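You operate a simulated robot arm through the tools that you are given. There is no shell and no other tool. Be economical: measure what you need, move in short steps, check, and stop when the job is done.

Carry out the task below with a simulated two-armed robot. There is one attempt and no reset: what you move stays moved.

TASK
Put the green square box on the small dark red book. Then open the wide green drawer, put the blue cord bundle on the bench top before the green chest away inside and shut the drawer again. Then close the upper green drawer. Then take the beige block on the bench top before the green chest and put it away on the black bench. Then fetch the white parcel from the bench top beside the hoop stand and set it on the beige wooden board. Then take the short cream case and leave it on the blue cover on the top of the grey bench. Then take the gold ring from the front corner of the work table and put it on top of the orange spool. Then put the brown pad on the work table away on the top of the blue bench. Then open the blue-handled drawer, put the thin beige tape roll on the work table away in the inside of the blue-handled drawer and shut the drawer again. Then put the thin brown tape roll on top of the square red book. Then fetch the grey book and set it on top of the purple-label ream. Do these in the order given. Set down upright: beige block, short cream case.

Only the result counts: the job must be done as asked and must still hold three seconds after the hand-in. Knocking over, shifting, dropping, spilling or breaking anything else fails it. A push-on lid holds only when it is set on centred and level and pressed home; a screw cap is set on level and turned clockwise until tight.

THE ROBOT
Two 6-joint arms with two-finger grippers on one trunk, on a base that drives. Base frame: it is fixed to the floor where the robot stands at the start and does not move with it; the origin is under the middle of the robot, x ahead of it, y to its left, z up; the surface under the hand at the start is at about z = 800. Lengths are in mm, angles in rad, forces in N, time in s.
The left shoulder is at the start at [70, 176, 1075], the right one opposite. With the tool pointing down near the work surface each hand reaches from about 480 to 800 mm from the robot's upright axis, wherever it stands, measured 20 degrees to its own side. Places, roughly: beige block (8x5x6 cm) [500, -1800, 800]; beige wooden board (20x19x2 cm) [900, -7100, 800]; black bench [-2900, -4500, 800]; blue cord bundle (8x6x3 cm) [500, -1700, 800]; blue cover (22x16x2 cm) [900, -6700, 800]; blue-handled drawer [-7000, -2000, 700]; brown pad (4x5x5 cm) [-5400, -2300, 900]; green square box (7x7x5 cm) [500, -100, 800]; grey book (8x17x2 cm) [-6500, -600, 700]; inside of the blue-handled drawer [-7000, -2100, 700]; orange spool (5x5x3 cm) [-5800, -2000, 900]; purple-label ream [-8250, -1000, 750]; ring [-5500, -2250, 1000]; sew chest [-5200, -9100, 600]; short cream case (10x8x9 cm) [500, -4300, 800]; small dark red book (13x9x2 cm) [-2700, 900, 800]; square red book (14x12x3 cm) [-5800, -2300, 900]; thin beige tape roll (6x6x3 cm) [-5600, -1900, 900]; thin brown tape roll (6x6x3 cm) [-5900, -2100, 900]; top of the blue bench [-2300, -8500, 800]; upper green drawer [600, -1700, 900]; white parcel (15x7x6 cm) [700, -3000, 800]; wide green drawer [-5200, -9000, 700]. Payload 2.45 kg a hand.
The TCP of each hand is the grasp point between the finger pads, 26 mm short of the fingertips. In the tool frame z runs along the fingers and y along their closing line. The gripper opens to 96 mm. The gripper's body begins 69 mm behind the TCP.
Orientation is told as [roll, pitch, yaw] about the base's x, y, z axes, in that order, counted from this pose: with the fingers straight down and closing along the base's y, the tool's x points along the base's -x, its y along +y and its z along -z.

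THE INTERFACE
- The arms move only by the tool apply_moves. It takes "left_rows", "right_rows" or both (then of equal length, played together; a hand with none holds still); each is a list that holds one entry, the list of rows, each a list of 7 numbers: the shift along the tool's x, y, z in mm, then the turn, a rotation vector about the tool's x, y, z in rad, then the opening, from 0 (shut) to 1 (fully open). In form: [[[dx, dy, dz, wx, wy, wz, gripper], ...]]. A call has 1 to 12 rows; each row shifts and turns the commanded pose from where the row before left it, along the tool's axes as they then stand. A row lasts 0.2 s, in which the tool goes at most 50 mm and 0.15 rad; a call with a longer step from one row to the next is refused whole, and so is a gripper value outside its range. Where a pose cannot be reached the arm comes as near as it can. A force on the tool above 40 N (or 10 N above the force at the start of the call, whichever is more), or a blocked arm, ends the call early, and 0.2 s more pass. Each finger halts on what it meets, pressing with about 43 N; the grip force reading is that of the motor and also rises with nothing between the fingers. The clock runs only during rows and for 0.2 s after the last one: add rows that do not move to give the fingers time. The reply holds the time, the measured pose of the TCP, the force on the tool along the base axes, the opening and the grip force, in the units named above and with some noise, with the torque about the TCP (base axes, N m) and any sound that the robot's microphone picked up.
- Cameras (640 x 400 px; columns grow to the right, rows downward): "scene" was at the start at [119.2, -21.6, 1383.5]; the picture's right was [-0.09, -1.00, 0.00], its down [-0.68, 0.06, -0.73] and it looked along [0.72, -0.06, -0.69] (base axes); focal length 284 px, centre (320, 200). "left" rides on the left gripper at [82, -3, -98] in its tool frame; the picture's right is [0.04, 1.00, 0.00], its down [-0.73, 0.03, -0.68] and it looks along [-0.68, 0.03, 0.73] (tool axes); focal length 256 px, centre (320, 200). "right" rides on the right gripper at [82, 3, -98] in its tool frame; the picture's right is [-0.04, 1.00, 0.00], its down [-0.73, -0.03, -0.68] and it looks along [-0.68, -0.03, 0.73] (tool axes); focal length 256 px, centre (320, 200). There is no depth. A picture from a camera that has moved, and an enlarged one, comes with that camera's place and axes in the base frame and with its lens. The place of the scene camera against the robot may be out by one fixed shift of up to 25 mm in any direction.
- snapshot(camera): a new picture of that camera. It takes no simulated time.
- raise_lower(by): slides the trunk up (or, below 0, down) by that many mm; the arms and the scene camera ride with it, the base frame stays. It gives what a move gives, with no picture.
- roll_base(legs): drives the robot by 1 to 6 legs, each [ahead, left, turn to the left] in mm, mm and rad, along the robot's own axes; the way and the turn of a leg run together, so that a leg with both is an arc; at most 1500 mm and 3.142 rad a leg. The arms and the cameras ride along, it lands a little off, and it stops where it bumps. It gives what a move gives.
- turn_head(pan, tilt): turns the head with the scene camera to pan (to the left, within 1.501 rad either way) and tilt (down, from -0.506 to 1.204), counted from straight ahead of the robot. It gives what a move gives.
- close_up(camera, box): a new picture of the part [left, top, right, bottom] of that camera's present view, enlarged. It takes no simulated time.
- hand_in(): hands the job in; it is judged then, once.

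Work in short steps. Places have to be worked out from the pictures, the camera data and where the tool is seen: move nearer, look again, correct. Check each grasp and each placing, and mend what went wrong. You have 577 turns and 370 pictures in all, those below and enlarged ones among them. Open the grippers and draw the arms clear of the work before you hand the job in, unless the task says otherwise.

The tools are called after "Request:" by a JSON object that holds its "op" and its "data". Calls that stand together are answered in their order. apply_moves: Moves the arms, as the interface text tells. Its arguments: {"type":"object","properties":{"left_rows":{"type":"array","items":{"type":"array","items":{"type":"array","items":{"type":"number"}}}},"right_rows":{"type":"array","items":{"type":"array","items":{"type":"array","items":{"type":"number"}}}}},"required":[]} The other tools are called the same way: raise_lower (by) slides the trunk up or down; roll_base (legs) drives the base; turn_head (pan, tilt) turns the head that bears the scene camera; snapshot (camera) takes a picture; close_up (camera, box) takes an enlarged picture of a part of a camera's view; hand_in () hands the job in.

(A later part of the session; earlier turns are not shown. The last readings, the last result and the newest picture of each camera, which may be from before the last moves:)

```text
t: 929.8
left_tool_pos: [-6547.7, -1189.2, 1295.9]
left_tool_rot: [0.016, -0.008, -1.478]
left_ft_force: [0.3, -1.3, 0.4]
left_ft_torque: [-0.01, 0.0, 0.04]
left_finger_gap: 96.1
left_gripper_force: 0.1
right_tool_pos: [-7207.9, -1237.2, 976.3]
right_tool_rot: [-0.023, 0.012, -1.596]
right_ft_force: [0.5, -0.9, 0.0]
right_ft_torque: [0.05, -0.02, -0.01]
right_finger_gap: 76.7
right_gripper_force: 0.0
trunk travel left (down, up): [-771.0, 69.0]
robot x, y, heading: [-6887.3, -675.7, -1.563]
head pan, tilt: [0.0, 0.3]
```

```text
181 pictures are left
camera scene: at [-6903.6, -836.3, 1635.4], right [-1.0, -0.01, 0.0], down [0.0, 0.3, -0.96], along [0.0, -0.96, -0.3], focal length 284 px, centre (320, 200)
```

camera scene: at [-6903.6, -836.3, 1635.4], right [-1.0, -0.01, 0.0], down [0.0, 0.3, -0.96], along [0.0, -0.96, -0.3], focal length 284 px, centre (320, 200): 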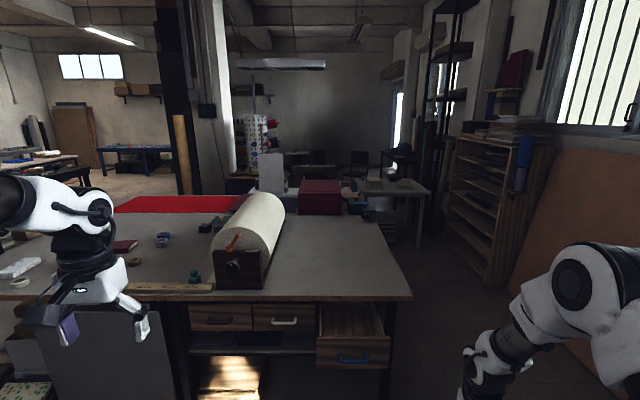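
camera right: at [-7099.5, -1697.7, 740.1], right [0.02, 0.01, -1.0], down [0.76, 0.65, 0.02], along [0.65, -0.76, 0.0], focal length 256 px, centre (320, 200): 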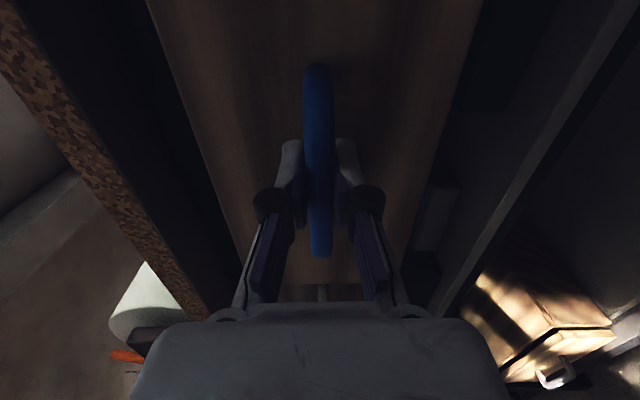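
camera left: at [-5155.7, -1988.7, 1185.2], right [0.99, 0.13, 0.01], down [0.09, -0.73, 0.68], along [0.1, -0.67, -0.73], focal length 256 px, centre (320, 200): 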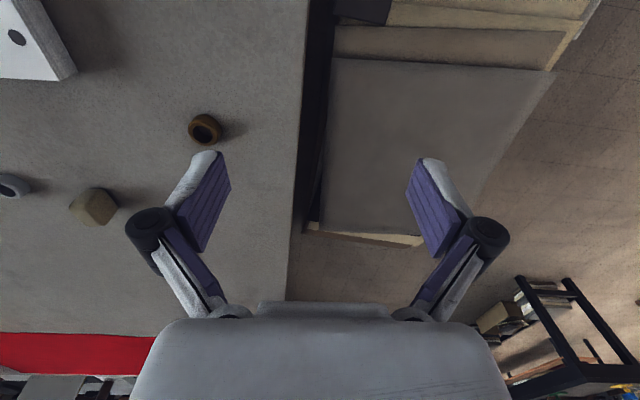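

Radius limits match a flipped wrist. I try the complementary loop: straight up in the arm's own plane, then down on the left side.

Request:
{"op": "apply_moves", "data": {"right_rows": [[[20, 30, 0, 0, 0, 0.05, 0.8], [20, 30, 0, 0, 0, 0.05, 0.8], [0, 20, 0, 0, 0, 0, 0.8], [0, 0, -10, 0, -0.15, 0, 0.8], [-10, 0, -10, 0, -0.15, 0, 0.8], [-20, 0, -5, 0, -0.15, 0, 0.8], [-25, 0, 0, 0, -0.15, 0, 0.8], [-25, 0, 5, 0, -0.15, 0, 0.8], [-25, 0, 10, 0, -0.15, 0, 0.8], [0, 0, 0, 0, 0, 0, 0.8]]]}}

Request:
{"op": "apply_moves", "data": {"right_rows": [[[-25, 0, 15, 0, -0.15, 0, 0.8], [-20, 0, 20, 0, -0.15, 0, 0.8], [-15, 0, 25, 0, -0.15, 0, 0.8], [-10, 0, 25, 0, -0.15, 0, 0.8], [0, 0, 0, 0, 0, 0, 0.8]]]}}

```text
t: 932.0
left_tool_pos: [-6546.3, -1190.2, 1297.2]
left_tool_rot: [0.018, -0.008, -1.48]
left_ft_force: [0.6, -0.5, -0.1]
left_ft_torque: [-0.02, 0.0, 0.03]
left_finger_gap: 96.2
left_gripper_force: 0.1
right_tool_pos: [-7191.4, -1264.0, 1012.8]
right_tool_rot: [-0.071, -0.764, -1.642]
right_ft_force: [-0.7, 0.9, -0.3]
right_ft_torque: [0.02, 0.01, -0.01]
right_finger_gap: 76.9
right_gripper_force: 0.1
right hand out of reach, approached as far as the arm can: row 1, 2, 3, 5, 6
trunk travel left (down, up): [-771.0, 69.0]
robot x, y, heading: [-6887.8, -676.8, -1.565]
head pan, tilt: [0.0, 0.3]
```

```text
t: 933.2
left_tool_pos: [-6546.8, -1189.2, 1296.7]
left_tool_rot: [0.017, -0.006, -1.478]
left_ft_force: [0.0, -0.7, 0.0]
left_ft_torque: [-0.01, -0.01, -0.01]
left_finger_gap: 96.0
left_gripper_force: 0.0
right_tool_pos: [-7203.0, -1372.6, 1027.3]
right_tool_rot: [-0.245, -1.357, -1.451]
right_ft_force: [0.0, -0.2, -0.9]
right_ft_torque: [0.0, -0.02, 0.0]
right_finger_gap: 76.7
right_gripper_force: 0.0
trunk travel left (down, up): [-771.0, 69.0]
robot x, y, heading: [-6891.3, -679.0, -1.569]
head pan, tilt: [0.0, 0.3]
```

Two straight-down tries passed the axis on opposite sides (az 0° and 8.5°), so the true plane is between. I set up at ~4.2° and try again.

Request:
{"op": "apply_moves", "data": {"right_rows": [[[-15, 15, 20, 0, -0.1, 0, 0.8], [-15, 15, 20, 0, -0.1, 0, 0.8], [-20, 15, 20, -0.03, -0.05, 0, 0.8], [-20, 20, 10, -0.02, 0, 0, 0.8], [-20, 20, 5, 0, 0, 0, 0.8], [0, 0, 0, 0, 0, 0, 0.8]]]}}

```text
t: 934.6
left_tool_pos: [-6548.1, -1189.6, 1296.6]
left_tool_rot: [0.017, -0.007, -1.478]
left_ft_force: [0.3, 0.0, 0.0]
left_ft_torque: [0.01, 0.01, 0.02]
left_finger_gap: 96.1
left_gripper_force: 0.0
right_tool_pos: [-7126.7, -1462.6, 1104.6]
right_tool_rot: [-2.216, -1.506, 0.578]
right_ft_force: [-0.4, 0.4, -0.1]
right_ft_torque: [-0.01, -0.03, 0.02]
right_finger_gap: 76.8
right_gripper_force: 0.0
trunk travel left (down, up): [-771.0, 69.0]
robot x, y, heading: [-6890.2, -680.3, -1.565]
head pan, tilt: [0.0, 0.3]
```

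Aligned at az≈0.071. Now straight down.

Request:
{"op": "apply_moves", "data": {"right_rows": [[[0, 0, 0, 0, 0.05, 0.05, 0.8], [10, 0, -18, 0, 0.15, 0, 0.8], [17, 0, -18, 0, 0.15, 0, 0.8], [20, 0, -15, 0, 0.15, 0, 0.8], [22, 0, -12, 0, 0.15, 0, 0.8], [23, 0, -9, 0, 0.15, 0, 0.8], [24, 0, -5, 0, 0.15, 0, 0.8], [25, 0, -1, 0, 0.15, 0, 0.8], [25, 0, 2, 0, 0.15, 0, 0.8], [24, 0, 6, 0, 0.15, 0, 0.8], [20, 0, 9, 0, 0.15, 0, 0.8], [0, 0, 0, 0, 0, 0, 0.8]]]}}

Request:
{"op": "apply_moves", "data": {"right_rows": [[[0, 0, -10, 0, 0.12, 0, 0.8], [0, 30, 0, 0, 0, 0, 0.8], [-30, 0, 0, 0, 0, 0, 0.8], [-30, 0, 0, 0, 0, 0, 0.8], [0, -40, 0, 0, 0, 0, 0.8], [0, -40, 0, 0, 0, 0, 0.8], [0, 0, 0, 0, 0, 0, 0.8]]]}}

```text
t: 937.2
left_tool_pos: [-6546.1, -1189.8, 1296.9]
left_tool_rot: [0.018, -0.008, -1.48]
left_ft_force: [0.4, 0.1, 0.2]
left_ft_torque: [0.0, 0.04, 0.01]
left_finger_gap: 96.2
left_gripper_force: 0.2
right_tool_pos: [-7112.9, -1269.6, 972.5]
right_tool_rot: [-0.004, -0.058, -1.641]
right_ft_force: [-0.1, 0.3, -0.4]
right_ft_torque: [-0.01, -0.01, 0.0]
right_finger_gap: 76.9
right_gripper_force: 0.0
right hand out of reach, approached as far as the arm can: row 9, 10
trunk travel left (down, up): [-771.0, 69.0]
robot x, y, heading: [-6890.1, -679.5, -1.56]
head pan, tilt: [0.0, 0.3]
```

```text
t: 938.8
left_tool_pos: [-6546.0, -1190.9, 1296.9]
left_tool_rot: [0.015, -0.006, -1.477]
left_ft_force: [0.6, 0.4, 0.0]
left_ft_torque: [0.0, -0.04, 0.01]
left_finger_gap: 96.3
left_gripper_force: 0.0
right_tool_pos: [-7165.1, -1325.6, 976.5]
right_tool_rot: [-0.004, 0.06, -1.639]
right_ft_force: [0.7, 0.7, 0.6]
right_ft_torque: [0.02, -0.05, 0.0]
right_finger_gap: 77.0
right_gripper_force: 0.0
trunk travel left (down, up): [-771.0, 69.0]
robot x, y, heading: [-6890.7, -679.0, -1.568]
head pan, tilt: [0.0, 0.3]
```

Success — the arm moves freely again. I square it, raise and retract, then drive to the beige tape roll.

Request:
{"op": "apply_moves", "data": {"right_rows": [[[25, 0, -30, 0, -0.06, 0, 0.8], [25, 10, -35, 0, 0, -0.07, 0.8], [25, 10, -35, 0, 0, 0, 0.8], [15, 10, -35, 0, 0, 0, 1], [0, 0, -30, 0, 0, 0, 1], [0, 0, 0, 0, 0, 0, 1]]]}}

Request:
{"op": "raise_lower", "data": {"by": 60}}

Request:
{"op": "roll_base", "data": {"legs": [[540, 0, 0], [0, 1400, 0], [0, 140, 0]]}}

Request:
{"op": "snapshot", "data": {"camera": "right"}}

```text
t: 940.2
left_tool_pos: [-6546.5, -1190.9, 1295.8]
left_tool_rot: [0.018, -0.006, -1.479]
left_ft_force: [0.2, -0.2, -0.4]
left_ft_torque: [0.03, 0.0, 0.02]
left_finger_gap: 96.2
left_gripper_force: 0.1
right_tool_pos: [-7133.8, -1238.5, 1146.4]
right_tool_rot: [-0.002, -0.001, -1.571]
right_ft_force: [0.7, 0.3, 0.3]
right_ft_torque: [-0.01, -0.04, -0.01]
right_finger_gap: 96.2
right_gripper_force: 0.0
trunk travel left (down, up): [-771.0, 69.0]
robot x, y, heading: [-6892.4, -681.7, -1.567]
head pan, tilt: [0.0, 0.3]
```

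```text
t: 941.2
left_tool_pos: [-6546.3, -1190.0, 1357.0]
left_tool_rot: [0.017, -0.006, -1.477]
left_ft_force: [0.2, 0.1, -0.3]
left_ft_torque: [-0.01, -0.02, -0.03]
left_finger_gap: 96.1
left_gripper_force: 0.0
right_tool_pos: [-7133.6, -1236.4, 1207.0]
right_tool_rot: [-0.003, 0.001, -1.571]
right_ft_force: [0.6, -0.1, -0.8]
right_ft_torque: [0.04, 0.02, 0.02]
right_finger_gap: 96.2
right_gripper_force: 0.1
trunk travel left (down, up): [-831.0, 9.0]
robot x, y, heading: [-6890.0, -678.2, -1.562]
head pan, tilt: [0.0, 0.3]
```

```text
t: 951.9
left_tool_pos: [-4987.2, -1734.2, 1357.4]
left_tool_rot: [0.019, -0.005, -1.481]
left_ft_force: [-0.4, -0.1, -0.1]
left_ft_torque: [0.01, -0.05, 0.0]
left_finger_gap: 95.8
left_gripper_force: 0.1
right_tool_pos: [-5573.3, -1780.1, 1206.4]
right_tool_rot: [-0.001, 0.0, -1.573]
right_ft_force: [-0.3, -0.3, 0.5]
right_ft_torque: [-0.02, -0.02, -0.02]
right_finger_gap: 95.9
right_gripper_force: 0.0
trunk travel left (down, up): [-831.0, 9.0]
robot x, y, heading: [-5327.5, -1223.0, -1.564]
head pan, tilt: [0.0, 0.3]
```

```text
180 pictures are left
camera right: at [-5569.6, -1698.0, 1305.5], right [1.0, -0.04, 0.0], down [-0.03, -0.73, 0.68], along [-0.03, -0.68, -0.73], focal length 256 px, centre (320, 200)
```

right: 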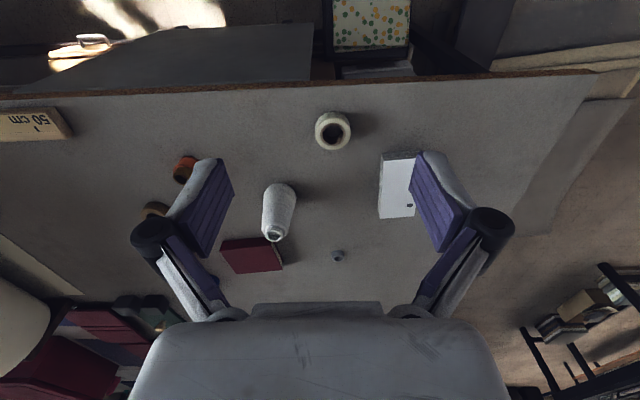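

The beige roll is at [-5559, -1899]. I drive 90 ahead, lower the trunk and centre over it.

Request:
{"op": "roll_base", "data": {"legs": [[100, 0, 0]]}}

Request:
{"op": "raise_lower", "data": {"by": -170}}

Request:
{"op": "snapshot", "data": {"camera": "right"}}

```text
t: 953.1
left_tool_pos: [-4987.0, -1829.0, 1359.0]
left_tool_rot: [0.017, -0.01, -1.482]
left_ft_force: [0.1, 0.8, 0.4]
left_ft_torque: [-0.08, 0.01, 0.02]
left_finger_gap: 95.6
left_gripper_force: 0.0
right_tool_pos: [-5574.2, -1873.9, 1209.8]
right_tool_rot: [-0.001, -0.006, -1.576]
right_ft_force: [-0.2, 0.9, 0.4]
right_ft_torque: [-0.05, 0.0, -0.01]
right_finger_gap: 96.2
right_gripper_force: 0.1
trunk travel left (down, up): [-831.0, 9.0]
robot x, y, heading: [-5326.6, -1322.1, -1.569]
head pan, tilt: [0.0, 0.3]
```

```text
t: 955.0
left_tool_pos: [-4987.4, -1833.4, 1187.0]
left_tool_rot: [0.016, -0.007, -1.481]
left_ft_force: [0.2, 0.5, 0.1]
left_ft_torque: [-0.02, 0.04, -0.01]
left_finger_gap: 95.8
left_gripper_force: 0.1
right_tool_pos: [-5572.2, -1878.2, 1038.0]
right_tool_rot: [-0.001, 0.0, -1.576]
right_ft_force: [1.2, 0.9, 0.8]
right_ft_torque: [0.05, 0.02, -0.02]
right_finger_gap: 95.9
right_gripper_force: 0.0
trunk travel left (down, up): [-661.0, 179.0]
robot x, y, heading: [-5327.8, -1321.0, -1.569]
head pan, tilt: [0.0, 0.3]
```

```text
179 pictures are left
camera right: at [-5568.5, -1796.2, 1136.1], right [1.0, -0.04, 0.0], down [-0.03, -0.73, 0.68], along [-0.03, -0.68, -0.73], focal length 256 px, centre (320, 200)
```

right: 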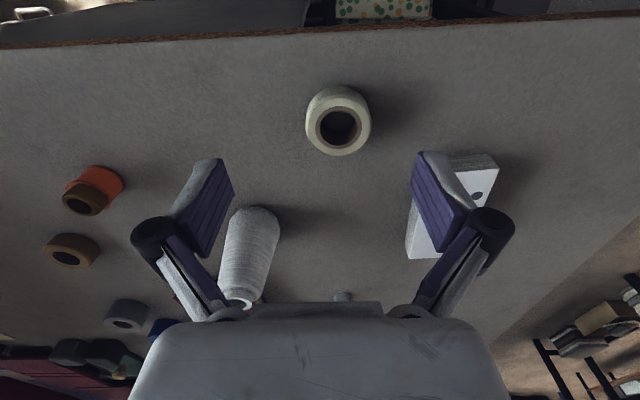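

Roll ø59 at [-5557, -1904]. I align, descend to z≈930 and grip.

Request:
{"op": "apply_moves", "data": {"right_rows": [[[-13, 8, 30, 0, 0, 0, 1], [-13, 7, 30, 0, 0, 0, 1], [0, 0, 30, 0, 0, 0, 0.85], [0, 0, 18, 0, 0, 0, 0.85], [0, 0, 0, 0, 0, 0, 0.85]]]}}

Request:
{"op": "snapshot", "data": {"camera": "right"}}

```text
t: 956.2
left_tool_pos: [-4986.4, -1833.9, 1186.9]
left_tool_rot: [0.019, -0.008, -1.482]
left_ft_force: [0.5, 0.4, 0.4]
left_ft_torque: [0.0, 0.02, 0.01]
left_finger_gap: 96.1
left_gripper_force: 0.1
right_tool_pos: [-5559.0, -1903.4, 929.7]
right_tool_rot: [-0.003, 0.0, -1.576]
right_ft_force: [-0.3, -0.2, 0.1]
right_ft_torque: [0.0, -0.02, 0.03]
right_finger_gap: 81.7
right_gripper_force: 0.0
trunk travel left (down, up): [-661.0, 179.0]
robot x, y, heading: [-5328.7, -1319.2, -1.567]
head pan, tilt: [0.0, 0.3]
```

```text
178 pictures are left
camera right: at [-5553.6, -1821.2, 1027.1], right [1.0, -0.04, 0.0], down [-0.03, -0.73, 0.68], along [-0.03, -0.68, -0.73], focal length 256 px, centre (320, 200)
```

right: 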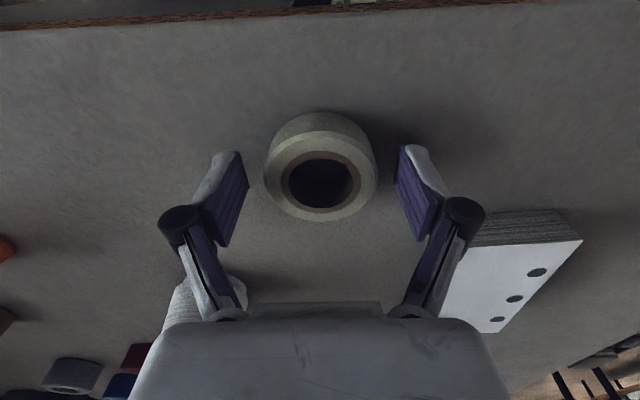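

Centred; closing.

Request:
{"op": "apply_moves", "data": {"right_rows": [[[0, 0, 0, 0, 0, 0, 0.7], [0, 0, 0, 0, 0, 0, 0.5], [0, 0, 0, 0, 0, 0, 0.4], [0, 0, 0, 0, 0, 0, 0.3], [0, 0, 0, 0, 0, 0, 0.3], [0, 0, -3, 0, 0, 0, 0.3], [0, 0, -5, 0, 0, 0, 0.3], [0, 0, -8, 0, 0, 0, 0.3], [0, 0, 0, 0, 0, 0, 0.3]]]}}

Request:
{"op": "snapshot", "data": {"camera": "right"}}

```text
t: 958.2
left_tool_pos: [-4986.5, -1834.2, 1185.9]
left_tool_rot: [0.018, -0.009, -1.484]
left_ft_force: [0.2, 0.1, 0.2]
left_ft_torque: [-0.01, 0.0, -0.03]
left_finger_gap: 95.9
left_gripper_force: 0.1
right_tool_pos: [-5559.0, -1905.1, 945.4]
right_tool_rot: [-0.002, -0.002, -1.577]
right_ft_force: [0.5, 0.4, -0.2]
right_ft_torque: [0.03, -0.01, -0.02]
right_finger_gap: 58.7
right_gripper_force: 43.1
trunk travel left (down, up): [-661.0, 179.0]
robot x, y, heading: [-5327.0, -1322.3, -1.573]
head pan, tilt: [0.0, 0.3]
```

```text
177 pictures are left
camera right: at [-5554.2, -1823.2, 1043.5], right [1.0, -0.04, 0.0], down [-0.03, -0.73, 0.68], along [-0.03, -0.68, -0.73], focal length 256 px, centre (320, 200)
```

right: 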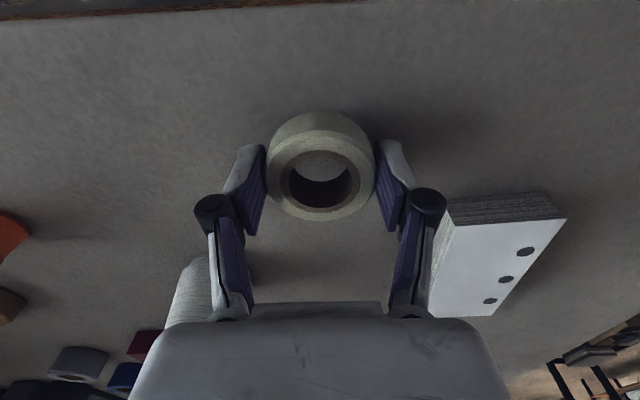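

Held. I raise, back off and drive to the open drawer.

Request:
{"op": "raise_lower", "data": {"by": 170}}

Request:
{"op": "roll_base", "data": {"legs": [[-130, 0, 0], [0, -1450, 0]]}}

Request:
{"op": "apply_moves", "data": {"right_rows": [[[0, 0, 0, 0, 0, 0.15, 0.3], [0, 0, 0, 0, 0, 0.15, 0.3], [0, 0, 0, 0, 0, 0.15, 0.3], [0, 0, 0, 0, 0, 0.15, 0.3], [0, 0, 0, 0, 0, 0.15, 0.3], [0, 0, 0, 0, 0, 0.15, 0.3], [0, 0, 0, 0, 0, 0.15, 0.3], [0, 0, 0, 0, 0, 0.15, 0.3], [0, 0, 0, 0, 0, 0.15, 0.3], [0, 0, 0, 0, 0, 0.15, 0.3], [0, 0, 0, 0, 0, 0.07, 0.3], [0, 0, 0, 0, 0, 0, 0.3]]]}}

Request:
{"op": "turn_head", "data": {"pan": -0.25, "tilt": 0.85}}

Request:
{"op": "snapshot", "data": {"camera": "scene"}}

Request:
{"op": "snapshot", "data": {"camera": "right"}}

```text
t: 960.1
left_tool_pos: [-4986.0, -1833.6, 1357.7]
left_tool_rot: [0.017, -0.006, -1.481]
left_ft_force: [-0.9, -0.3, -0.4]
left_ft_torque: [0.02, 0.02, 0.02]
left_finger_gap: 95.9
left_gripper_force: 0.0
right_tool_pos: [-5559.2, -1905.4, 1114.7]
right_tool_rot: [-0.001, 0.0, -1.576]
right_ft_force: [0.9, -0.2, -0.3]
right_ft_torque: [0.04, 0.02, 0.0]
right_finger_gap: 58.7
right_gripper_force: 42.6
trunk travel left (down, up): [-831.0, 9.0]
robot x, y, heading: [-5325.6, -1319.6, -1.57]
head pan, tilt: [0.0, 0.3]
```

```text
t: 968.3
left_tool_pos: [-6454.9, -1698.0, 1356.3]
left_tool_rot: [0.018, -0.007, -1.502]
left_ft_force: [0.1, 0.9, -0.2]
left_ft_torque: [-0.02, 0.01, 0.0]
left_finger_gap: 95.9
left_gripper_force: 0.0
right_tool_pos: [-7029.0, -1757.4, 1115.9]
right_tool_rot: [-0.002, 0.001, -1.592]
right_ft_force: [0.8, -0.8, -1.0]
right_ft_torque: [0.04, 0.03, 0.01]
right_finger_gap: 58.9
right_gripper_force: 43.1
trunk travel left (down, up): [-831.0, 9.0]
robot x, y, heading: [-6788.2, -1178.5, -1.588]
head pan, tilt: [0.0, 0.3]
```

```text
t: 970.9
left_tool_pos: [-6456.1, -1697.5, 1356.5]
left_tool_rot: [0.019, -0.008, -1.502]
left_ft_force: [-0.4, 0.0, -0.7]
left_ft_torque: [0.04, 0.02, 0.04]
left_finger_gap: 96.1
left_gripper_force: 0.1
right_tool_pos: [-7030.6, -1757.8, 1114.5]
right_tool_rot: [-0.001, -0.001, 3.12]
right_ft_force: [-0.3, 0.0, -0.5]
right_ft_torque: [0.01, -0.02, -0.04]
right_finger_gap: 58.7
right_gripper_force: 43.1
trunk travel left (down, up): [-831.0, 9.0]
robot x, y, heading: [-6787.4, -1179.6, -1.584]
head pan, tilt: [0.0, 0.3]
```

```text
t: 971.8
left_tool_pos: [-6454.8, -1696.9, 1357.5]
left_tool_rot: [0.018, -0.008, -1.501]
left_ft_force: [-0.4, 0.4, -0.9]
left_ft_torque: [0.0, 0.0, -0.03]
left_finger_gap: 95.9
left_gripper_force: 0.1
right_tool_pos: [-7029.4, -1758.0, 1115.2]
right_tool_rot: [0.001, -0.003, 3.121]
right_ft_force: [0.9, -0.8, -0.5]
right_ft_torque: [0.0, 0.0, -0.01]
right_finger_gap: 58.5
right_gripper_force: 43.0
trunk travel left (down, up): [-831.0, 9.0]
robot x, y, heading: [-6790.9, -1179.8, -1.586]
head pan, tilt: [-0.25, 0.85]
```

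```text
176 pictures are left
camera scene: at [-6822.2, -1318.6, 1647.1], right [-0.96, 0.26, 0.0], down [0.2, 0.72, -0.66], along [-0.17, -0.64, -0.75], focal length 284 px, centre (320, 200)
```

scene: 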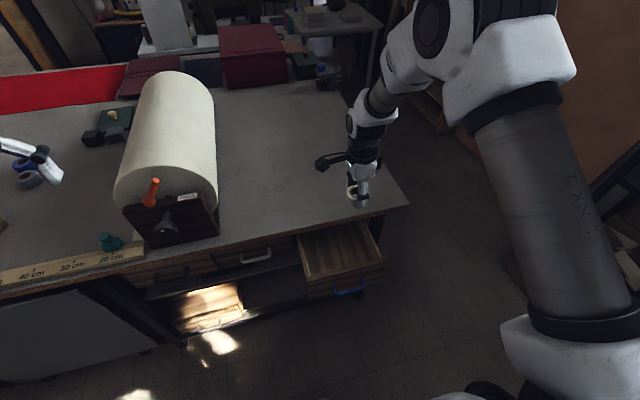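

```text
175 pictures are left
camera right: at [-6946.9, -1763.2, 1213.4], right [-0.06, -1.0, 0.0], down [-0.73, 0.04, 0.68], along [-0.68, 0.04, -0.73], focal length 256 px, centre (320, 200)
```

right: 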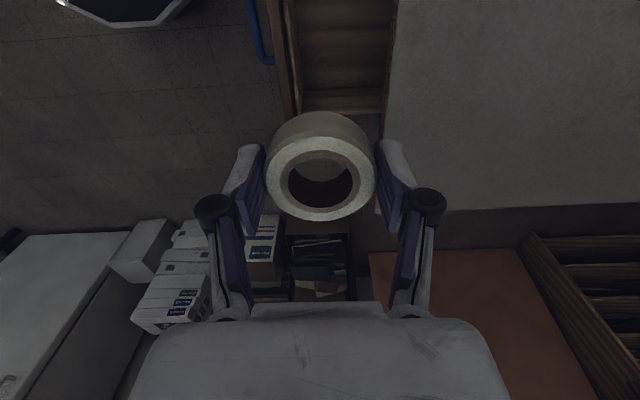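

The open gap is about 110 mm (y −1729…−1839). I move to y≈-1778 and lower partway to measure the drawer's floor.

Request:
{"op": "apply_moves", "data": {"right_rows": [[[0, 20, 20, 0, 0, 0, 0.3], [10, 0, 40, 0, 0, 0, 0.3], [0, 0, 45, 0, 0, 0, 0.3], [0, 0, 45, 0, 0, 0, 0.3], [0, 0, 0, 0, 0, 0, 0.3]]]}}

Request:
{"op": "raise_lower", "data": {"by": -140}}

Request:
{"op": "snapshot", "data": {"camera": "right"}}

Request:
{"op": "close_up", "data": {"camera": "scene", "box": [250, 150, 450, 310]}}

```text
t: 973.0
left_tool_pos: [-6455.0, -1696.8, 1358.5]
left_tool_rot: [0.017, -0.007, -1.501]
left_ft_force: [0.2, 0.4, -0.1]
left_ft_torque: [0.02, 0.0, -0.03]
left_finger_gap: 95.8
left_gripper_force: 0.1
right_tool_pos: [-7019.8, -1774.6, 965.2]
right_tool_rot: [0.003, -0.004, 3.119]
right_ft_force: [0.1, 0.1, -1.0]
right_ft_torque: [-0.04, 0.0, -0.03]
right_finger_gap: 58.5
right_gripper_force: 43.6
trunk travel left (down, up): [-831.0, 9.0]
robot x, y, heading: [-6787.8, -1175.6, -1.584]
head pan, tilt: [-0.25, 0.85]
```

```text
t: 974.7
left_tool_pos: [-6455.4, -1697.5, 1217.6]
left_tool_rot: [0.017, -0.007, -1.503]
left_ft_force: [0.0, -0.7, 0.9]
left_ft_torque: [0.0, 0.0, 0.02]
left_finger_gap: 95.9
left_gripper_force: 0.0
right_tool_pos: [-7019.7, -1775.6, 826.3]
right_tool_rot: [-0.001, -0.001, 3.12]
right_ft_force: [-0.5, 0.5, -1.2]
right_ft_torque: [-0.05, 0.01, 0.0]
right_finger_gap: 58.7
right_gripper_force: 43.3
trunk travel left (down, up): [-691.0, 149.0]
robot x, y, heading: [-6785.6, -1176.5, -1.583]
head pan, tilt: [-0.25, 0.85]
```

```text
174 pictures are left
camera right: at [-6937.9, -1781.0, 923.9], right [-0.06, -1.0, 0.0], down [-0.73, 0.04, 0.68], along [-0.68, 0.04, -0.73], focal length 256 px, centre (320, 200)
```

right: 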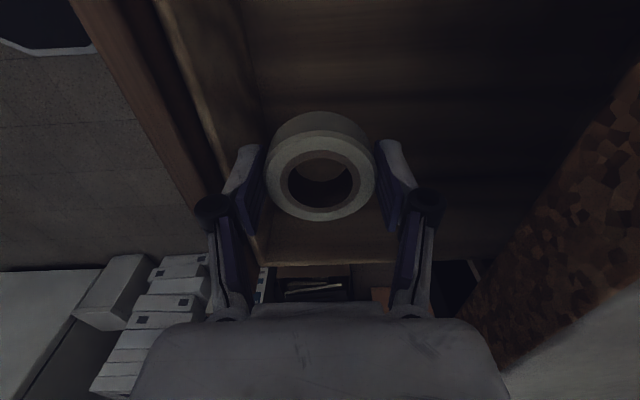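

```text
2.50 times, centred on (350, 230) of scene
camera zoom: at [-6822.3, -1318.4, 1507.1], right [-0.96, 0.26, 0.0], down [0.2, 0.72, -0.66], along [-0.17, -0.64, -0.75], focal length 709 px, centre (245, 125)
```

zoom: 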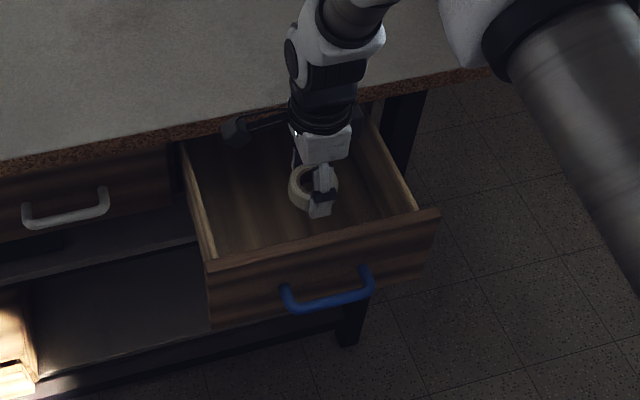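

Room looks fine. I lower further by trunk in steps, checking.

Request:
{"op": "raise_lower", "data": {"by": -45}}

Request:
{"op": "snapshot", "data": {"camera": "right"}}

Request:
{"op": "close_up", "data": {"camera": "scene", "box": [250, 150, 450, 310]}}

```text
t: 975.6
left_tool_pos: [-6455.6, -1697.4, 1171.3]
left_tool_rot: [0.016, -0.007, -1.502]
left_ft_force: [-0.3, 0.4, 0.2]
left_ft_torque: [-0.02, -0.01, 0.02]
left_finger_gap: 95.8
left_gripper_force: 0.1
right_tool_pos: [-7019.6, -1776.2, 780.5]
right_tool_rot: [0.001, -0.003, 3.12]
right_ft_force: [-0.3, 1.3, -0.6]
right_ft_torque: [0.01, -0.01, -0.02]
right_finger_gap: 58.5
right_gripper_force: 43.8
trunk travel left (down, up): [-646.0, 194.0]
robot x, y, heading: [-6787.3, -1177.6, -1.586]
head pan, tilt: [-0.25, 0.85]
```

```text
172 pictures are left
camera right: at [-6937.9, -1780.8, 879.0], right [-0.06, -1.0, 0.0], down [-0.73, 0.05, 0.68], along [-0.68, 0.04, -0.73], focal length 256 px, centre (320, 200)
```

right: 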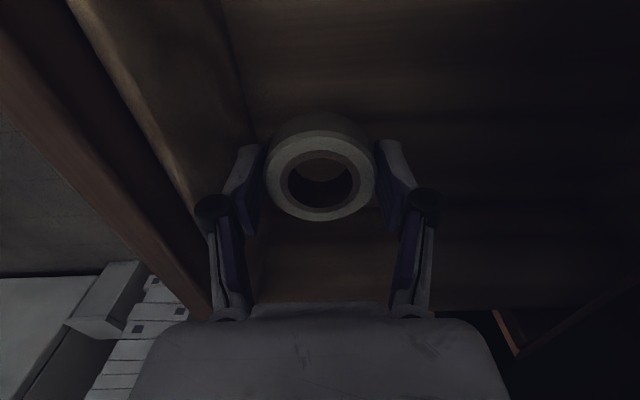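

```text
2.50 times, centred on (350, 230) of scene
camera zoom: at [-6822.3, -1318.0, 1462.0], right [-0.96, 0.26, 0.0], down [0.2, 0.72, -0.66], along [-0.17, -0.64, -0.75], focal length 709 px, centre (245, 125)
```

zoom: 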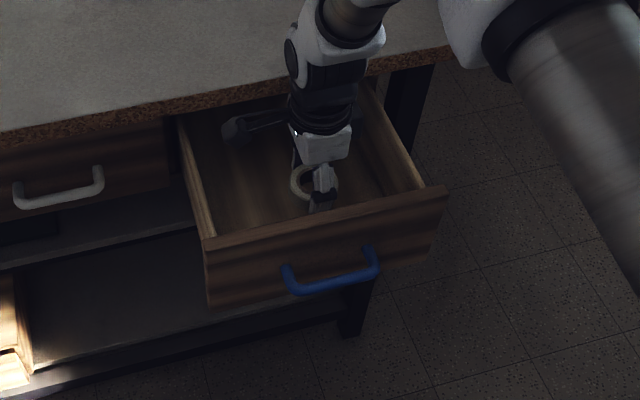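

Request:
{"op": "raise_lower", "data": {"by": -20}}

Request:
{"op": "raise_lower", "data": {"by": -8}}

Request:
{"op": "snapshot", "data": {"camera": "right"}}

```text
t: 976.2
left_tool_pos: [-6454.5, -1698.2, 1152.2]
left_tool_rot: [0.017, -0.008, -1.501]
left_ft_force: [0.6, -0.1, 0.5]
left_ft_torque: [-0.01, 0.0, -0.02]
left_finger_gap: 96.1
left_gripper_force: 0.1
right_tool_pos: [-7021.2, -1774.6, 760.6]
right_tool_rot: [0.0, -0.003, 3.121]
right_ft_force: [0.7, -0.4, -0.9]
right_ft_torque: [0.01, 0.02, 0.02]
right_finger_gap: 58.4
right_gripper_force: 43.4
trunk travel left (down, up): [-626.0, 214.0]
robot x, y, heading: [-6789.6, -1180.6, -1.585]
head pan, tilt: [-0.25, 0.85]
```

```text
t: 976.8
left_tool_pos: [-6456.7, -1697.3, 1144.1]
left_tool_rot: [0.018, -0.006, -1.501]
left_ft_force: [0.5, 0.4, -0.4]
left_ft_torque: [0.05, 0.03, -0.02]
left_finger_gap: 96.0
left_gripper_force: 0.1
right_tool_pos: [-7020.1, -1776.3, 752.3]
right_tool_rot: [0.002, -0.003, 3.12]
right_ft_force: [0.4, -0.1, 0.1]
right_ft_torque: [-0.04, -0.02, 0.0]
right_finger_gap: 58.6
right_gripper_force: 43.0
trunk travel left (down, up): [-618.0, 222.0]
robot x, y, heading: [-6787.7, -1179.0, -1.589]
head pan, tilt: [-0.25, 0.85]
```

```text
170 pictures are left
camera right: at [-6937.9, -1780.9, 850.8], right [-0.06, -1.0, 0.0], down [-0.73, 0.04, 0.68], along [-0.68, 0.04, -0.73], focal length 256 px, centre (320, 200)
```

right: 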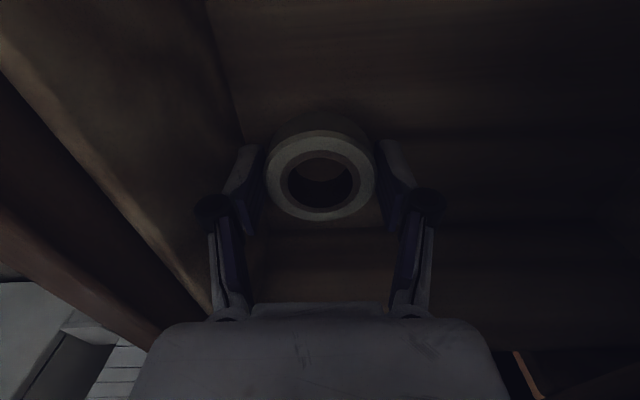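

I shift 5 mm toward the table for clearance and continue in small steps.

Request:
{"op": "apply_moves", "data": {"right_rows": [[[0, 5, 0, 0, 0, 0, 0.3], [0, 0, 3, 0, 0, 0, 0.3], [0, 0, 3, 0, 0, 0, 0.3], [0, 0, 0, 0, 0, 0, 0.3]]]}}

```text
t: 977.8
left_tool_pos: [-6455.2, -1697.1, 1144.8]
left_tool_rot: [0.018, -0.008, -1.502]
left_ft_force: [-0.5, 0.4, 0.3]
left_ft_torque: [0.02, -0.01, 0.0]
left_finger_gap: 96.2
left_gripper_force: 0.0
right_tool_pos: [-7020.0, -1782.5, 745.4]
right_tool_rot: [0.001, -0.001, 3.12]
right_ft_force: [-0.5, 0.0, -0.6]
right_ft_torque: [-0.01, 0.0, 0.02]
right_finger_gap: 58.5
right_gripper_force: 43.0
trunk travel left (down, up): [-618.0, 222.0]
robot x, y, heading: [-6790.0, -1174.9, -1.585]
head pan, tilt: [-0.25, 0.85]
```

Request:
{"op": "apply_moves", "data": {"right_rows": [[[0, 0, 3, 0, 0, 0, 0.3], [0, 0, 3, 0, 0, 0, 0.3], [0, 0, 0, 0, 0, 0, 0.3]]]}}

```text
t: 978.6
left_tool_pos: [-6455.2, -1698.7, 1145.1]
left_tool_rot: [0.016, -0.006, -1.501]
left_ft_force: [0.2, 0.1, -0.3]
left_ft_torque: [0.02, 0.01, 0.01]
left_finger_gap: 96.1
left_gripper_force: 0.1
right_tool_pos: [-7019.1, -1782.8, 740.6]
right_tool_rot: [0.002, -0.001, 3.121]
right_ft_force: [-0.1, -0.3, -0.8]
right_ft_torque: [0.03, 0.0, 0.01]
right_finger_gap: 58.3
right_gripper_force: 42.6
trunk travel left (down, up): [-618.0, 222.0]
robot x, y, heading: [-6790.2, -1178.1, -1.586]
head pan, tilt: [-0.25, 0.85]
```

Request:
{"op": "apply_moves", "data": {"right_rows": [[[0, 0, 3, 0, 0, 0, 0.3], [0, 0, 3, 0, 0, 0, 0.3], [0, 0, 0, 0, 0, 0, 0.3]]]}}

Request:
{"op": "snapshot", "data": {"camera": "right"}}

```text
t: 979.4
left_tool_pos: [-6455.6, -1696.9, 1143.3]
left_tool_rot: [0.016, -0.007, -1.502]
left_ft_force: [-0.6, 0.8, 0.3]
left_ft_torque: [-0.02, -0.02, -0.04]
left_finger_gap: 96.1
left_gripper_force: 0.2
right_tool_pos: [-7021.0, -1782.3, 733.7]
right_tool_rot: [-0.001, -0.001, 3.12]
right_ft_force: [-0.7, -0.9, -0.3]
right_ft_torque: [0.01, 0.03, 0.0]
right_finger_gap: 58.6
right_gripper_force: 43.0
trunk travel left (down, up): [-618.0, 222.0]
robot x, y, heading: [-6790.3, -1178.9, -1.585]
head pan, tilt: [-0.25, 0.85]
```

```text
169 pictures are left
camera right: at [-6938.4, -1786.6, 832.0], right [-0.06, -1.0, 0.0], down [-0.73, 0.04, 0.68], along [-0.68, 0.04, -0.73], focal length 256 px, centre (320, 200)
```

right: 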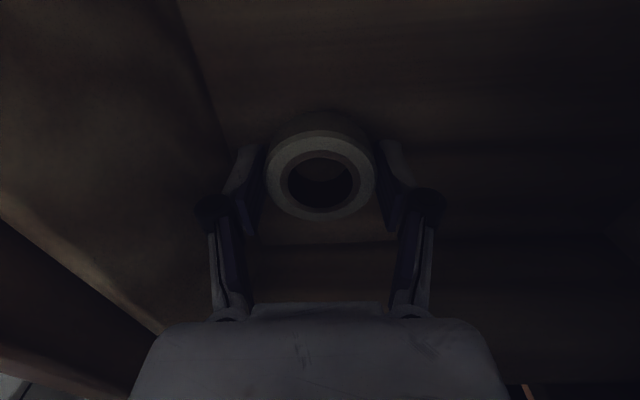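

The floor is near z≈683; ~15 mm more.

Request:
{"op": "apply_moves", "data": {"right_rows": [[[0, 0, 3, 0, 0, 0, 0.3], [0, 0, 3, 0, 0, 0, 0.3], [0, 0, 3, 0, 0, 0, 0.3], [0, 0, 0, 0, 0, 0, 0.3]]]}}

```text
t: 980.4
left_tool_pos: [-6455.2, -1698.5, 1144.3]
left_tool_rot: [0.017, -0.008, -1.501]
left_ft_force: [0.2, 0.5, -0.6]
left_ft_torque: [0.01, -0.06, -0.01]
left_finger_gap: 96.1
left_gripper_force: 0.1
right_tool_pos: [-7020.7, -1782.1, 723.7]
right_tool_rot: [0.003, -0.003, 3.119]
right_ft_force: [-0.1, -0.1, -0.4]
right_ft_torque: [0.0, 0.0, 0.0]
right_finger_gap: 58.5
right_gripper_force: 43.2
trunk travel left (down, up): [-618.0, 222.0]
robot x, y, heading: [-6783.0, -1177.4, -1.59]
head pan, tilt: [-0.25, 0.85]
```

Request:
{"op": "apply_moves", "data": {"right_rows": [[[0, 0, 2, 0, 0, 0, 0.3], [0, 0, 2, 0, 0, 0, 0.3], [0, 0, 2, 0, 0, 0, 0.3], [0, 0, 0, 0, 0, 0, 0.3]]]}}

```text
t: 981.4
left_tool_pos: [-6455.7, -1697.4, 1142.9]
left_tool_rot: [0.016, -0.007, -1.5]
left_ft_force: [1.0, 0.2, 0.1]
left_ft_torque: [0.0, -0.01, 0.0]
left_finger_gap: 96.2
left_gripper_force: 0.1
right_tool_pos: [-7020.9, -1782.0, 719.6]
right_tool_rot: [0.001, -0.002, 3.121]
right_ft_force: [-0.9, -0.7, -0.6]
right_ft_torque: [-0.01, -0.01, -0.01]
right_finger_gap: 58.7
right_gripper_force: 42.4
trunk travel left (down, up): [-618.0, 222.0]
robot x, y, heading: [-6785.2, -1179.4, -1.586]
head pan, tilt: [-0.25, 0.85]
```

Request:
{"op": "apply_moves", "data": {"right_rows": [[[0, 0, 2, 0, 0, 0, 0.3], [0, 0, 2, 0, 0, 0, 0.3], [0, 0, 2, 0, 0, 0, 0.3], [0, 0, 0, 0, 0, 0, 0.3]]]}}

```text
t: 982.4
left_tool_pos: [-6456.2, -1698.7, 1143.2]
left_tool_rot: [0.018, -0.006, -1.501]
left_ft_force: [-0.1, 0.2, 0.3]
left_ft_torque: [0.03, -0.03, -0.01]
left_finger_gap: 95.9
left_gripper_force: 0.1
right_tool_pos: [-7021.6, -1781.9, 713.7]
right_tool_rot: [0.0, -0.002, 3.12]
right_ft_force: [-0.3, 0.3, -0.6]
right_ft_torque: [0.01, 0.0, 0.01]
right_finger_gap: 58.6
right_gripper_force: 43.0
trunk travel left (down, up): [-618.0, 222.0]
robot x, y, heading: [-6788.8, -1175.9, -1.582]
head pan, tilt: [-0.25, 0.85]
```

Request:
{"op": "apply_moves", "data": {"right_rows": [[[0, 0, 2, 0, 0, 0, 0.3], [0, 0, 2, 0, 0, 0, 0.3], [0, 0, 2, 0, 0, 0, 0.3], [0, 0, 0, 0, 0, 0, 0.3]]]}}

```text
t: 983.4
left_tool_pos: [-6454.8, -1697.0, 1144.2]
left_tool_rot: [0.016, -0.01, -1.5]
left_ft_force: [0.1, -0.7, -0.3]
left_ft_torque: [0.0, 0.0, 0.0]
left_finger_gap: 95.7
left_gripper_force: 0.1
right_tool_pos: [-7021.7, -1780.6, 710.1]
right_tool_rot: [0.003, -0.003, 3.121]
right_ft_force: [-4.1, -1.2, 13.5]
right_ft_torque: [0.16, 0.04, 0.02]
right_finger_gap: 58.7
right_gripper_force: 42.8
trunk travel left (down, up): [-618.0, 222.0]
robot x, y, heading: [-6788.8, -1180.3, -1.591]
head pan, tilt: [-0.25, 0.85]
```

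Contact with the drawer floor. I release narrowly and rise.

Request:
{"op": "apply_moves", "data": {"right_rows": [[[0, 0, -1, 0, 0, 0, 0.62], [0, 0, 0, 0, 0, 0, 0.68], [0, 0, 0, 0, 0, 0, 0.7], [0, 0, -15, 0, 0, 0, 0.7], [0, 0, -30, 0, 0, 0, 0.7], [0, 0, -40, 0, 0, 0, 0.7], [0, 0, -40, 0, 0, 0, 0.7], [0, 0, 0, 0, 0, 0, 0.7]]]}}

Request:
{"op": "raise_lower", "data": {"by": 180}}

Request:
{"op": "snapshot", "data": {"camera": "right"}}

```text
t: 985.2
left_tool_pos: [-6455.7, -1697.5, 1143.2]
left_tool_rot: [0.018, -0.006, -1.502]
left_ft_force: [-0.1, -0.8, -0.1]
left_ft_torque: [-0.03, 0.01, -0.03]
left_finger_gap: 96.0
left_gripper_force: 0.1
right_tool_pos: [-7019.5, -1780.3, 835.2]
right_tool_rot: [0.0, -0.002, 3.121]
right_ft_force: [0.4, 0.2, 0.0]
right_ft_torque: [0.03, -0.01, -0.01]
right_finger_gap: 67.1
right_gripper_force: 0.1
trunk travel left (down, up): [-618.0, 222.0]
robot x, y, heading: [-6787.3, -1176.6, -1.586]
head pan, tilt: [-0.25, 0.85]
```

```text
t: 987.2
left_tool_pos: [-6454.3, -1698.4, 1324.4]
left_tool_rot: [0.017, -0.007, -1.499]
left_ft_force: [-0.1, -0.5, 0.1]
left_ft_torque: [0.03, -0.01, -0.01]
left_finger_gap: 96.0
left_gripper_force: 0.1
right_tool_pos: [-7020.2, -1781.0, 1014.8]
right_tool_rot: [0.001, -0.002, 3.121]
right_ft_force: [0.2, -1.2, -0.5]
right_ft_torque: [0.05, 0.0, -0.02]
right_finger_gap: 67.0
right_gripper_force: 0.0
trunk travel left (down, up): [-798.0, 42.0]
robot x, y, heading: [-6788.9, -1179.3, -1.587]
head pan, tilt: [-0.25, 0.85]
```

```text
168 pictures are left
camera right: at [-6937.4, -1784.8, 1113.9], right [-0.06, -1.0, 0.0], down [-0.73, 0.04, 0.68], along [-0.68, 0.04, -0.73], focal length 256 px, centre (320, 200)
```

right: 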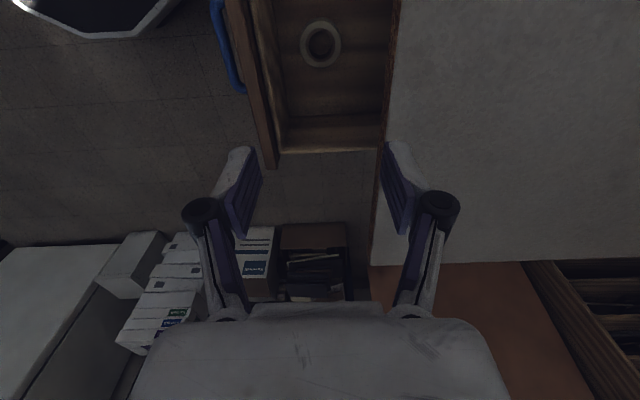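

The roll is in the drawer. I back off, unyaw, tilt, and push the drawer shut by its bar as before.

Request:
{"op": "roll_base", "data": {"legs": [[-340, 0, 0.015]]}}

Request:
{"op": "apply_moves", "data": {"right_rows": [[[0, 0, 0, 0, 0, -0.15, 0], [0, 0, 0, 0, 0, -0.15, 0], [0, 0, 0, 0, 0, -0.15, 0], [0, 0, 0, 0, 0, -0.15, 0], [0, 0, 0, 0, 0, -0.15, 0], [0, 0, 0, 0, 0, -0.15, 0], [0, 0, 0, 0, 0, -0.15, 0], [0, 0, 0, 0, 0, -0.15, 0], [0, 0, 0, 0, 0, -0.15, 0], [0, 0, 0, 0, 0, -0.15, 0], [0, 0, 0, 0, 0, -0.07, 0], [0, 0, 0, 0, 0, 0, 0]]]}}

Request:
{"op": "apply_moves", "data": {"right_rows": [[[0, 0, 0, 0, -0.15, 0, 0], [0, 0, 0, 0, -0.15, 0, 0], [0, 0, 0, 0, -0.15, 0, 0], [0, 0, 0, 0, -0.15, 0, 0], [0, 0, 0, 0, -0.12, 0, 0], [0, 0, 0, 0, 0, 0, 0]]]}}

```text
t: 989.4
left_tool_pos: [-6446.8, -1363.9, 1323.2]
left_tool_rot: [0.018, -0.005, -1.493]
left_ft_force: [0.1, 0.4, -0.5]
left_ft_torque: [-0.01, 0.0, 0.0]
left_finger_gap: 96.1
left_gripper_force: 0.1
right_tool_pos: [-7010.6, -1447.6, 1014.0]
right_tool_rot: [0.0, -0.002, 3.127]
right_ft_force: [-0.3, -0.7, -0.3]
right_ft_torque: [0.03, 0.0, -0.02]
right_finger_gap: 67.0
right_gripper_force: 0.0
trunk travel left (down, up): [-798.0, 42.0]
robot x, y, heading: [-6782.7, -841.9, -1.577]
head pan, tilt: [-0.25, 0.85]
```

```text
t: 992.0
left_tool_pos: [-6446.2, -1361.0, 1325.0]
left_tool_rot: [0.018, -0.008, -1.49]
left_ft_force: [0.1, -0.3, -0.3]
left_ft_torque: [0.01, 0.04, -0.02]
left_finger_gap: 96.1
left_gripper_force: 0.1
right_tool_pos: [-7011.8, -1446.6, 1016.2]
right_tool_rot: [-0.001, -0.001, -1.586]
right_ft_force: [-0.4, 0.3, 0.9]
right_ft_torque: [-0.04, 0.0, -0.01]
right_finger_gap: 0.0
right_gripper_force: 28.8
trunk travel left (down, up): [-798.0, 42.0]
robot x, y, heading: [-6783.9, -843.0, -1.578]
head pan, tilt: [-0.25, 0.85]
```

```text
t: 993.4
left_tool_pos: [-6446.8, -1360.7, 1325.5]
left_tool_rot: [0.018, -0.008, -1.493]
left_ft_force: [0.9, -0.3, -1.3]
left_ft_torque: [0.0, 0.0, 0.03]
left_finger_gap: 95.9
left_gripper_force: 0.0
right_tool_pos: [-7011.6, -1448.1, 1016.2]
right_tool_rot: [-0.003, -0.721, -1.584]
right_ft_force: [0.7, 0.2, -0.5]
right_ft_torque: [-0.01, 0.03, -0.02]
right_finger_gap: 0.2
right_gripper_force: 28.5
trunk travel left (down, up): [-798.0, 42.0]
robot x, y, heading: [-6789.4, -845.8, -1.576]
head pan, tilt: [-0.25, 0.85]
```

Request:
{"op": "raise_lower", "data": {"by": -256}}

Request:
{"op": "roll_base", "data": {"legs": [[165, 0, 0]]}}

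Request:
{"op": "snapshot", "data": {"camera": "right"}}

```text
t: 996.0
left_tool_pos: [-6447.1, -1360.9, 1068.0]
left_tool_rot: [0.018, -0.007, -1.491]
left_ft_force: [0.5, -0.4, 0.3]
left_ft_torque: [0.01, 0.01, 0.0]
left_finger_gap: 96.0
left_gripper_force: 0.2
right_tool_pos: [-7012.0, -1447.1, 760.9]
right_tool_rot: [-0.004, -0.719, -1.582]
right_ft_force: [-0.6, -0.3, -1.2]
right_ft_torque: [0.0, -0.03, 0.01]
right_finger_gap: 0.1
right_gripper_force: 28.5
trunk travel left (down, up): [-542.0, 298.0]
robot x, y, heading: [-6787.4, -841.0, -1.578]
head pan, tilt: [-0.25, 0.85]
```

```text
t: 997.5
left_tool_pos: [-6448.8, -1527.4, 1068.1]
left_tool_rot: [0.017, -0.006, -1.493]
left_ft_force: [0.3, -0.7, -0.4]
left_ft_torque: [0.01, -0.01, -0.03]
left_finger_gap: 96.0
left_gripper_force: 0.1
right_tool_pos: [-7012.3, -1614.1, 760.3]
right_tool_rot: [-0.005, -0.72, -1.584]
right_ft_force: [-0.3, 0.5, 0.4]
right_ft_torque: [-0.05, 0.02, 0.01]
right_finger_gap: 0.1
right_gripper_force: 28.8
trunk travel left (down, up): [-542.0, 298.0]
robot x, y, heading: [-6783.9, -1011.0, -1.577]
head pan, tilt: [-0.25, 0.85]
```

```text
167 pictures are left
camera right: at [-7007.1, -1488.7, 780.1], right [1.0, -0.05, 0.02], down [-0.03, -0.1, 0.99], along [-0.04, -0.99, -0.1], focal length 256 px, centre (320, 200)
```

right: 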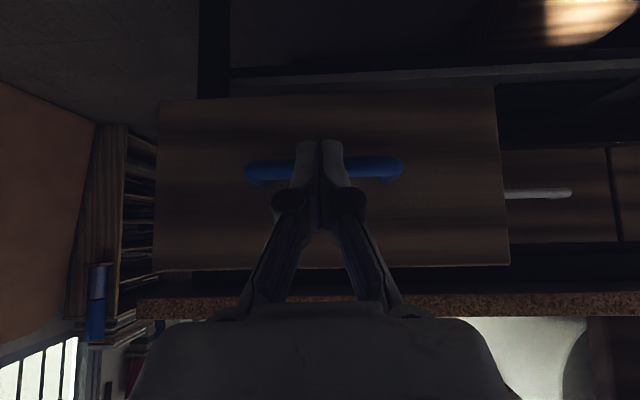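

Fingers are centred at the bar. I push 190, then check.

Request:
{"op": "roll_base", "data": {"legs": [[195, 0, 0]]}}

Request:
{"op": "snapshot", "data": {"camera": "right"}}

```text
t: 999.1
left_tool_pos: [-6449.8, -1724.0, 1067.4]
left_tool_rot: [0.017, -0.007, -1.492]
left_ft_force: [-0.4, 0.3, -0.2]
left_ft_torque: [0.09, 0.07, 0.01]
left_finger_gap: 96.0
left_gripper_force: 0.1
right_tool_pos: [-7012.6, -1813.4, 760.6]
right_tool_rot: [-0.003, -0.721, -1.582]
right_ft_force: [-0.9, 1.1, 0.0]
right_ft_torque: [-0.01, -0.02, 0.02]
right_finger_gap: 0.0
right_gripper_force: 28.2
trunk travel left (down, up): [-542.0, 298.0]
robot x, y, heading: [-6782.7, -1207.6, -1.576]
head pan, tilt: [-0.25, 0.85]
```

```text
166 pictures are left
camera right: at [-7007.2, -1686.4, 780.0], right [1.0, -0.04, 0.02], down [-0.03, -0.1, 0.99], along [-0.04, -0.99, -0.11], focal length 256 px, centre (320, 200)
```

right: 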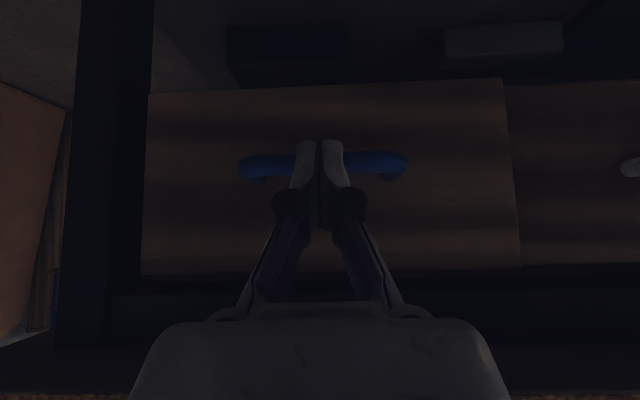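

Nearly shut (almost flush with its neighbour). A final gentle push.

Request:
{"op": "roll_base", "data": {"legs": [[30, 0, 0]]}}

Request:
{"op": "snapshot", "data": {"camera": "right"}}

```text
t: 1000.0
left_tool_pos: [-6448.9, -1751.4, 1068.5]
left_tool_rot: [0.018, -0.009, -1.492]
left_ft_force: [0.6, 0.2, 0.0]
left_ft_torque: [-0.01, -0.01, -0.02]
left_finger_gap: 95.8
left_gripper_force: 0.0
right_tool_pos: [-7013.7, -1838.8, 762.2]
right_tool_rot: [-0.003, -0.721, -1.584]
right_ft_force: [2.9, 7.5, 7.9]
right_ft_torque: [-0.01, -0.09, 0.06]
right_finger_gap: 0.2
right_gripper_force: 28.2
trunk travel left (down, up): [-542.0, 298.0]
robot x, y, heading: [-6791.4, -1239.5, -1.578]
head pan, tilt: [-0.25, 0.85]
stopped in leg 1: the force on the tool passed its limit at 97 N (the readings are from after the stop); the commanded pose is now the measured one
```

```text
165 pictures are left
camera right: at [-7007.7, -1712.7, 783.0], right [1.0, -0.04, 0.02], down [-0.03, -0.1, 0.99], along [-0.04, -0.99, -0.1], focal length 256 px, centre (320, 200)
```

right: 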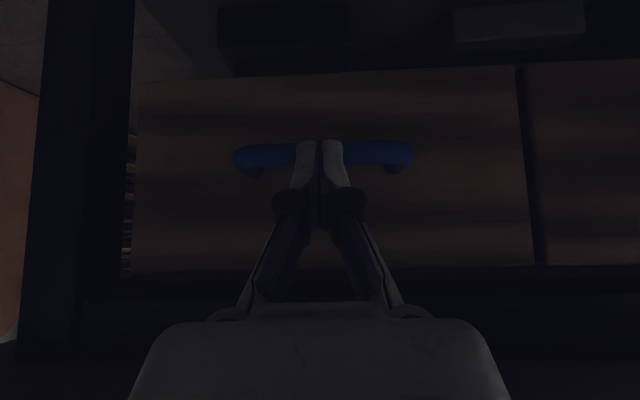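

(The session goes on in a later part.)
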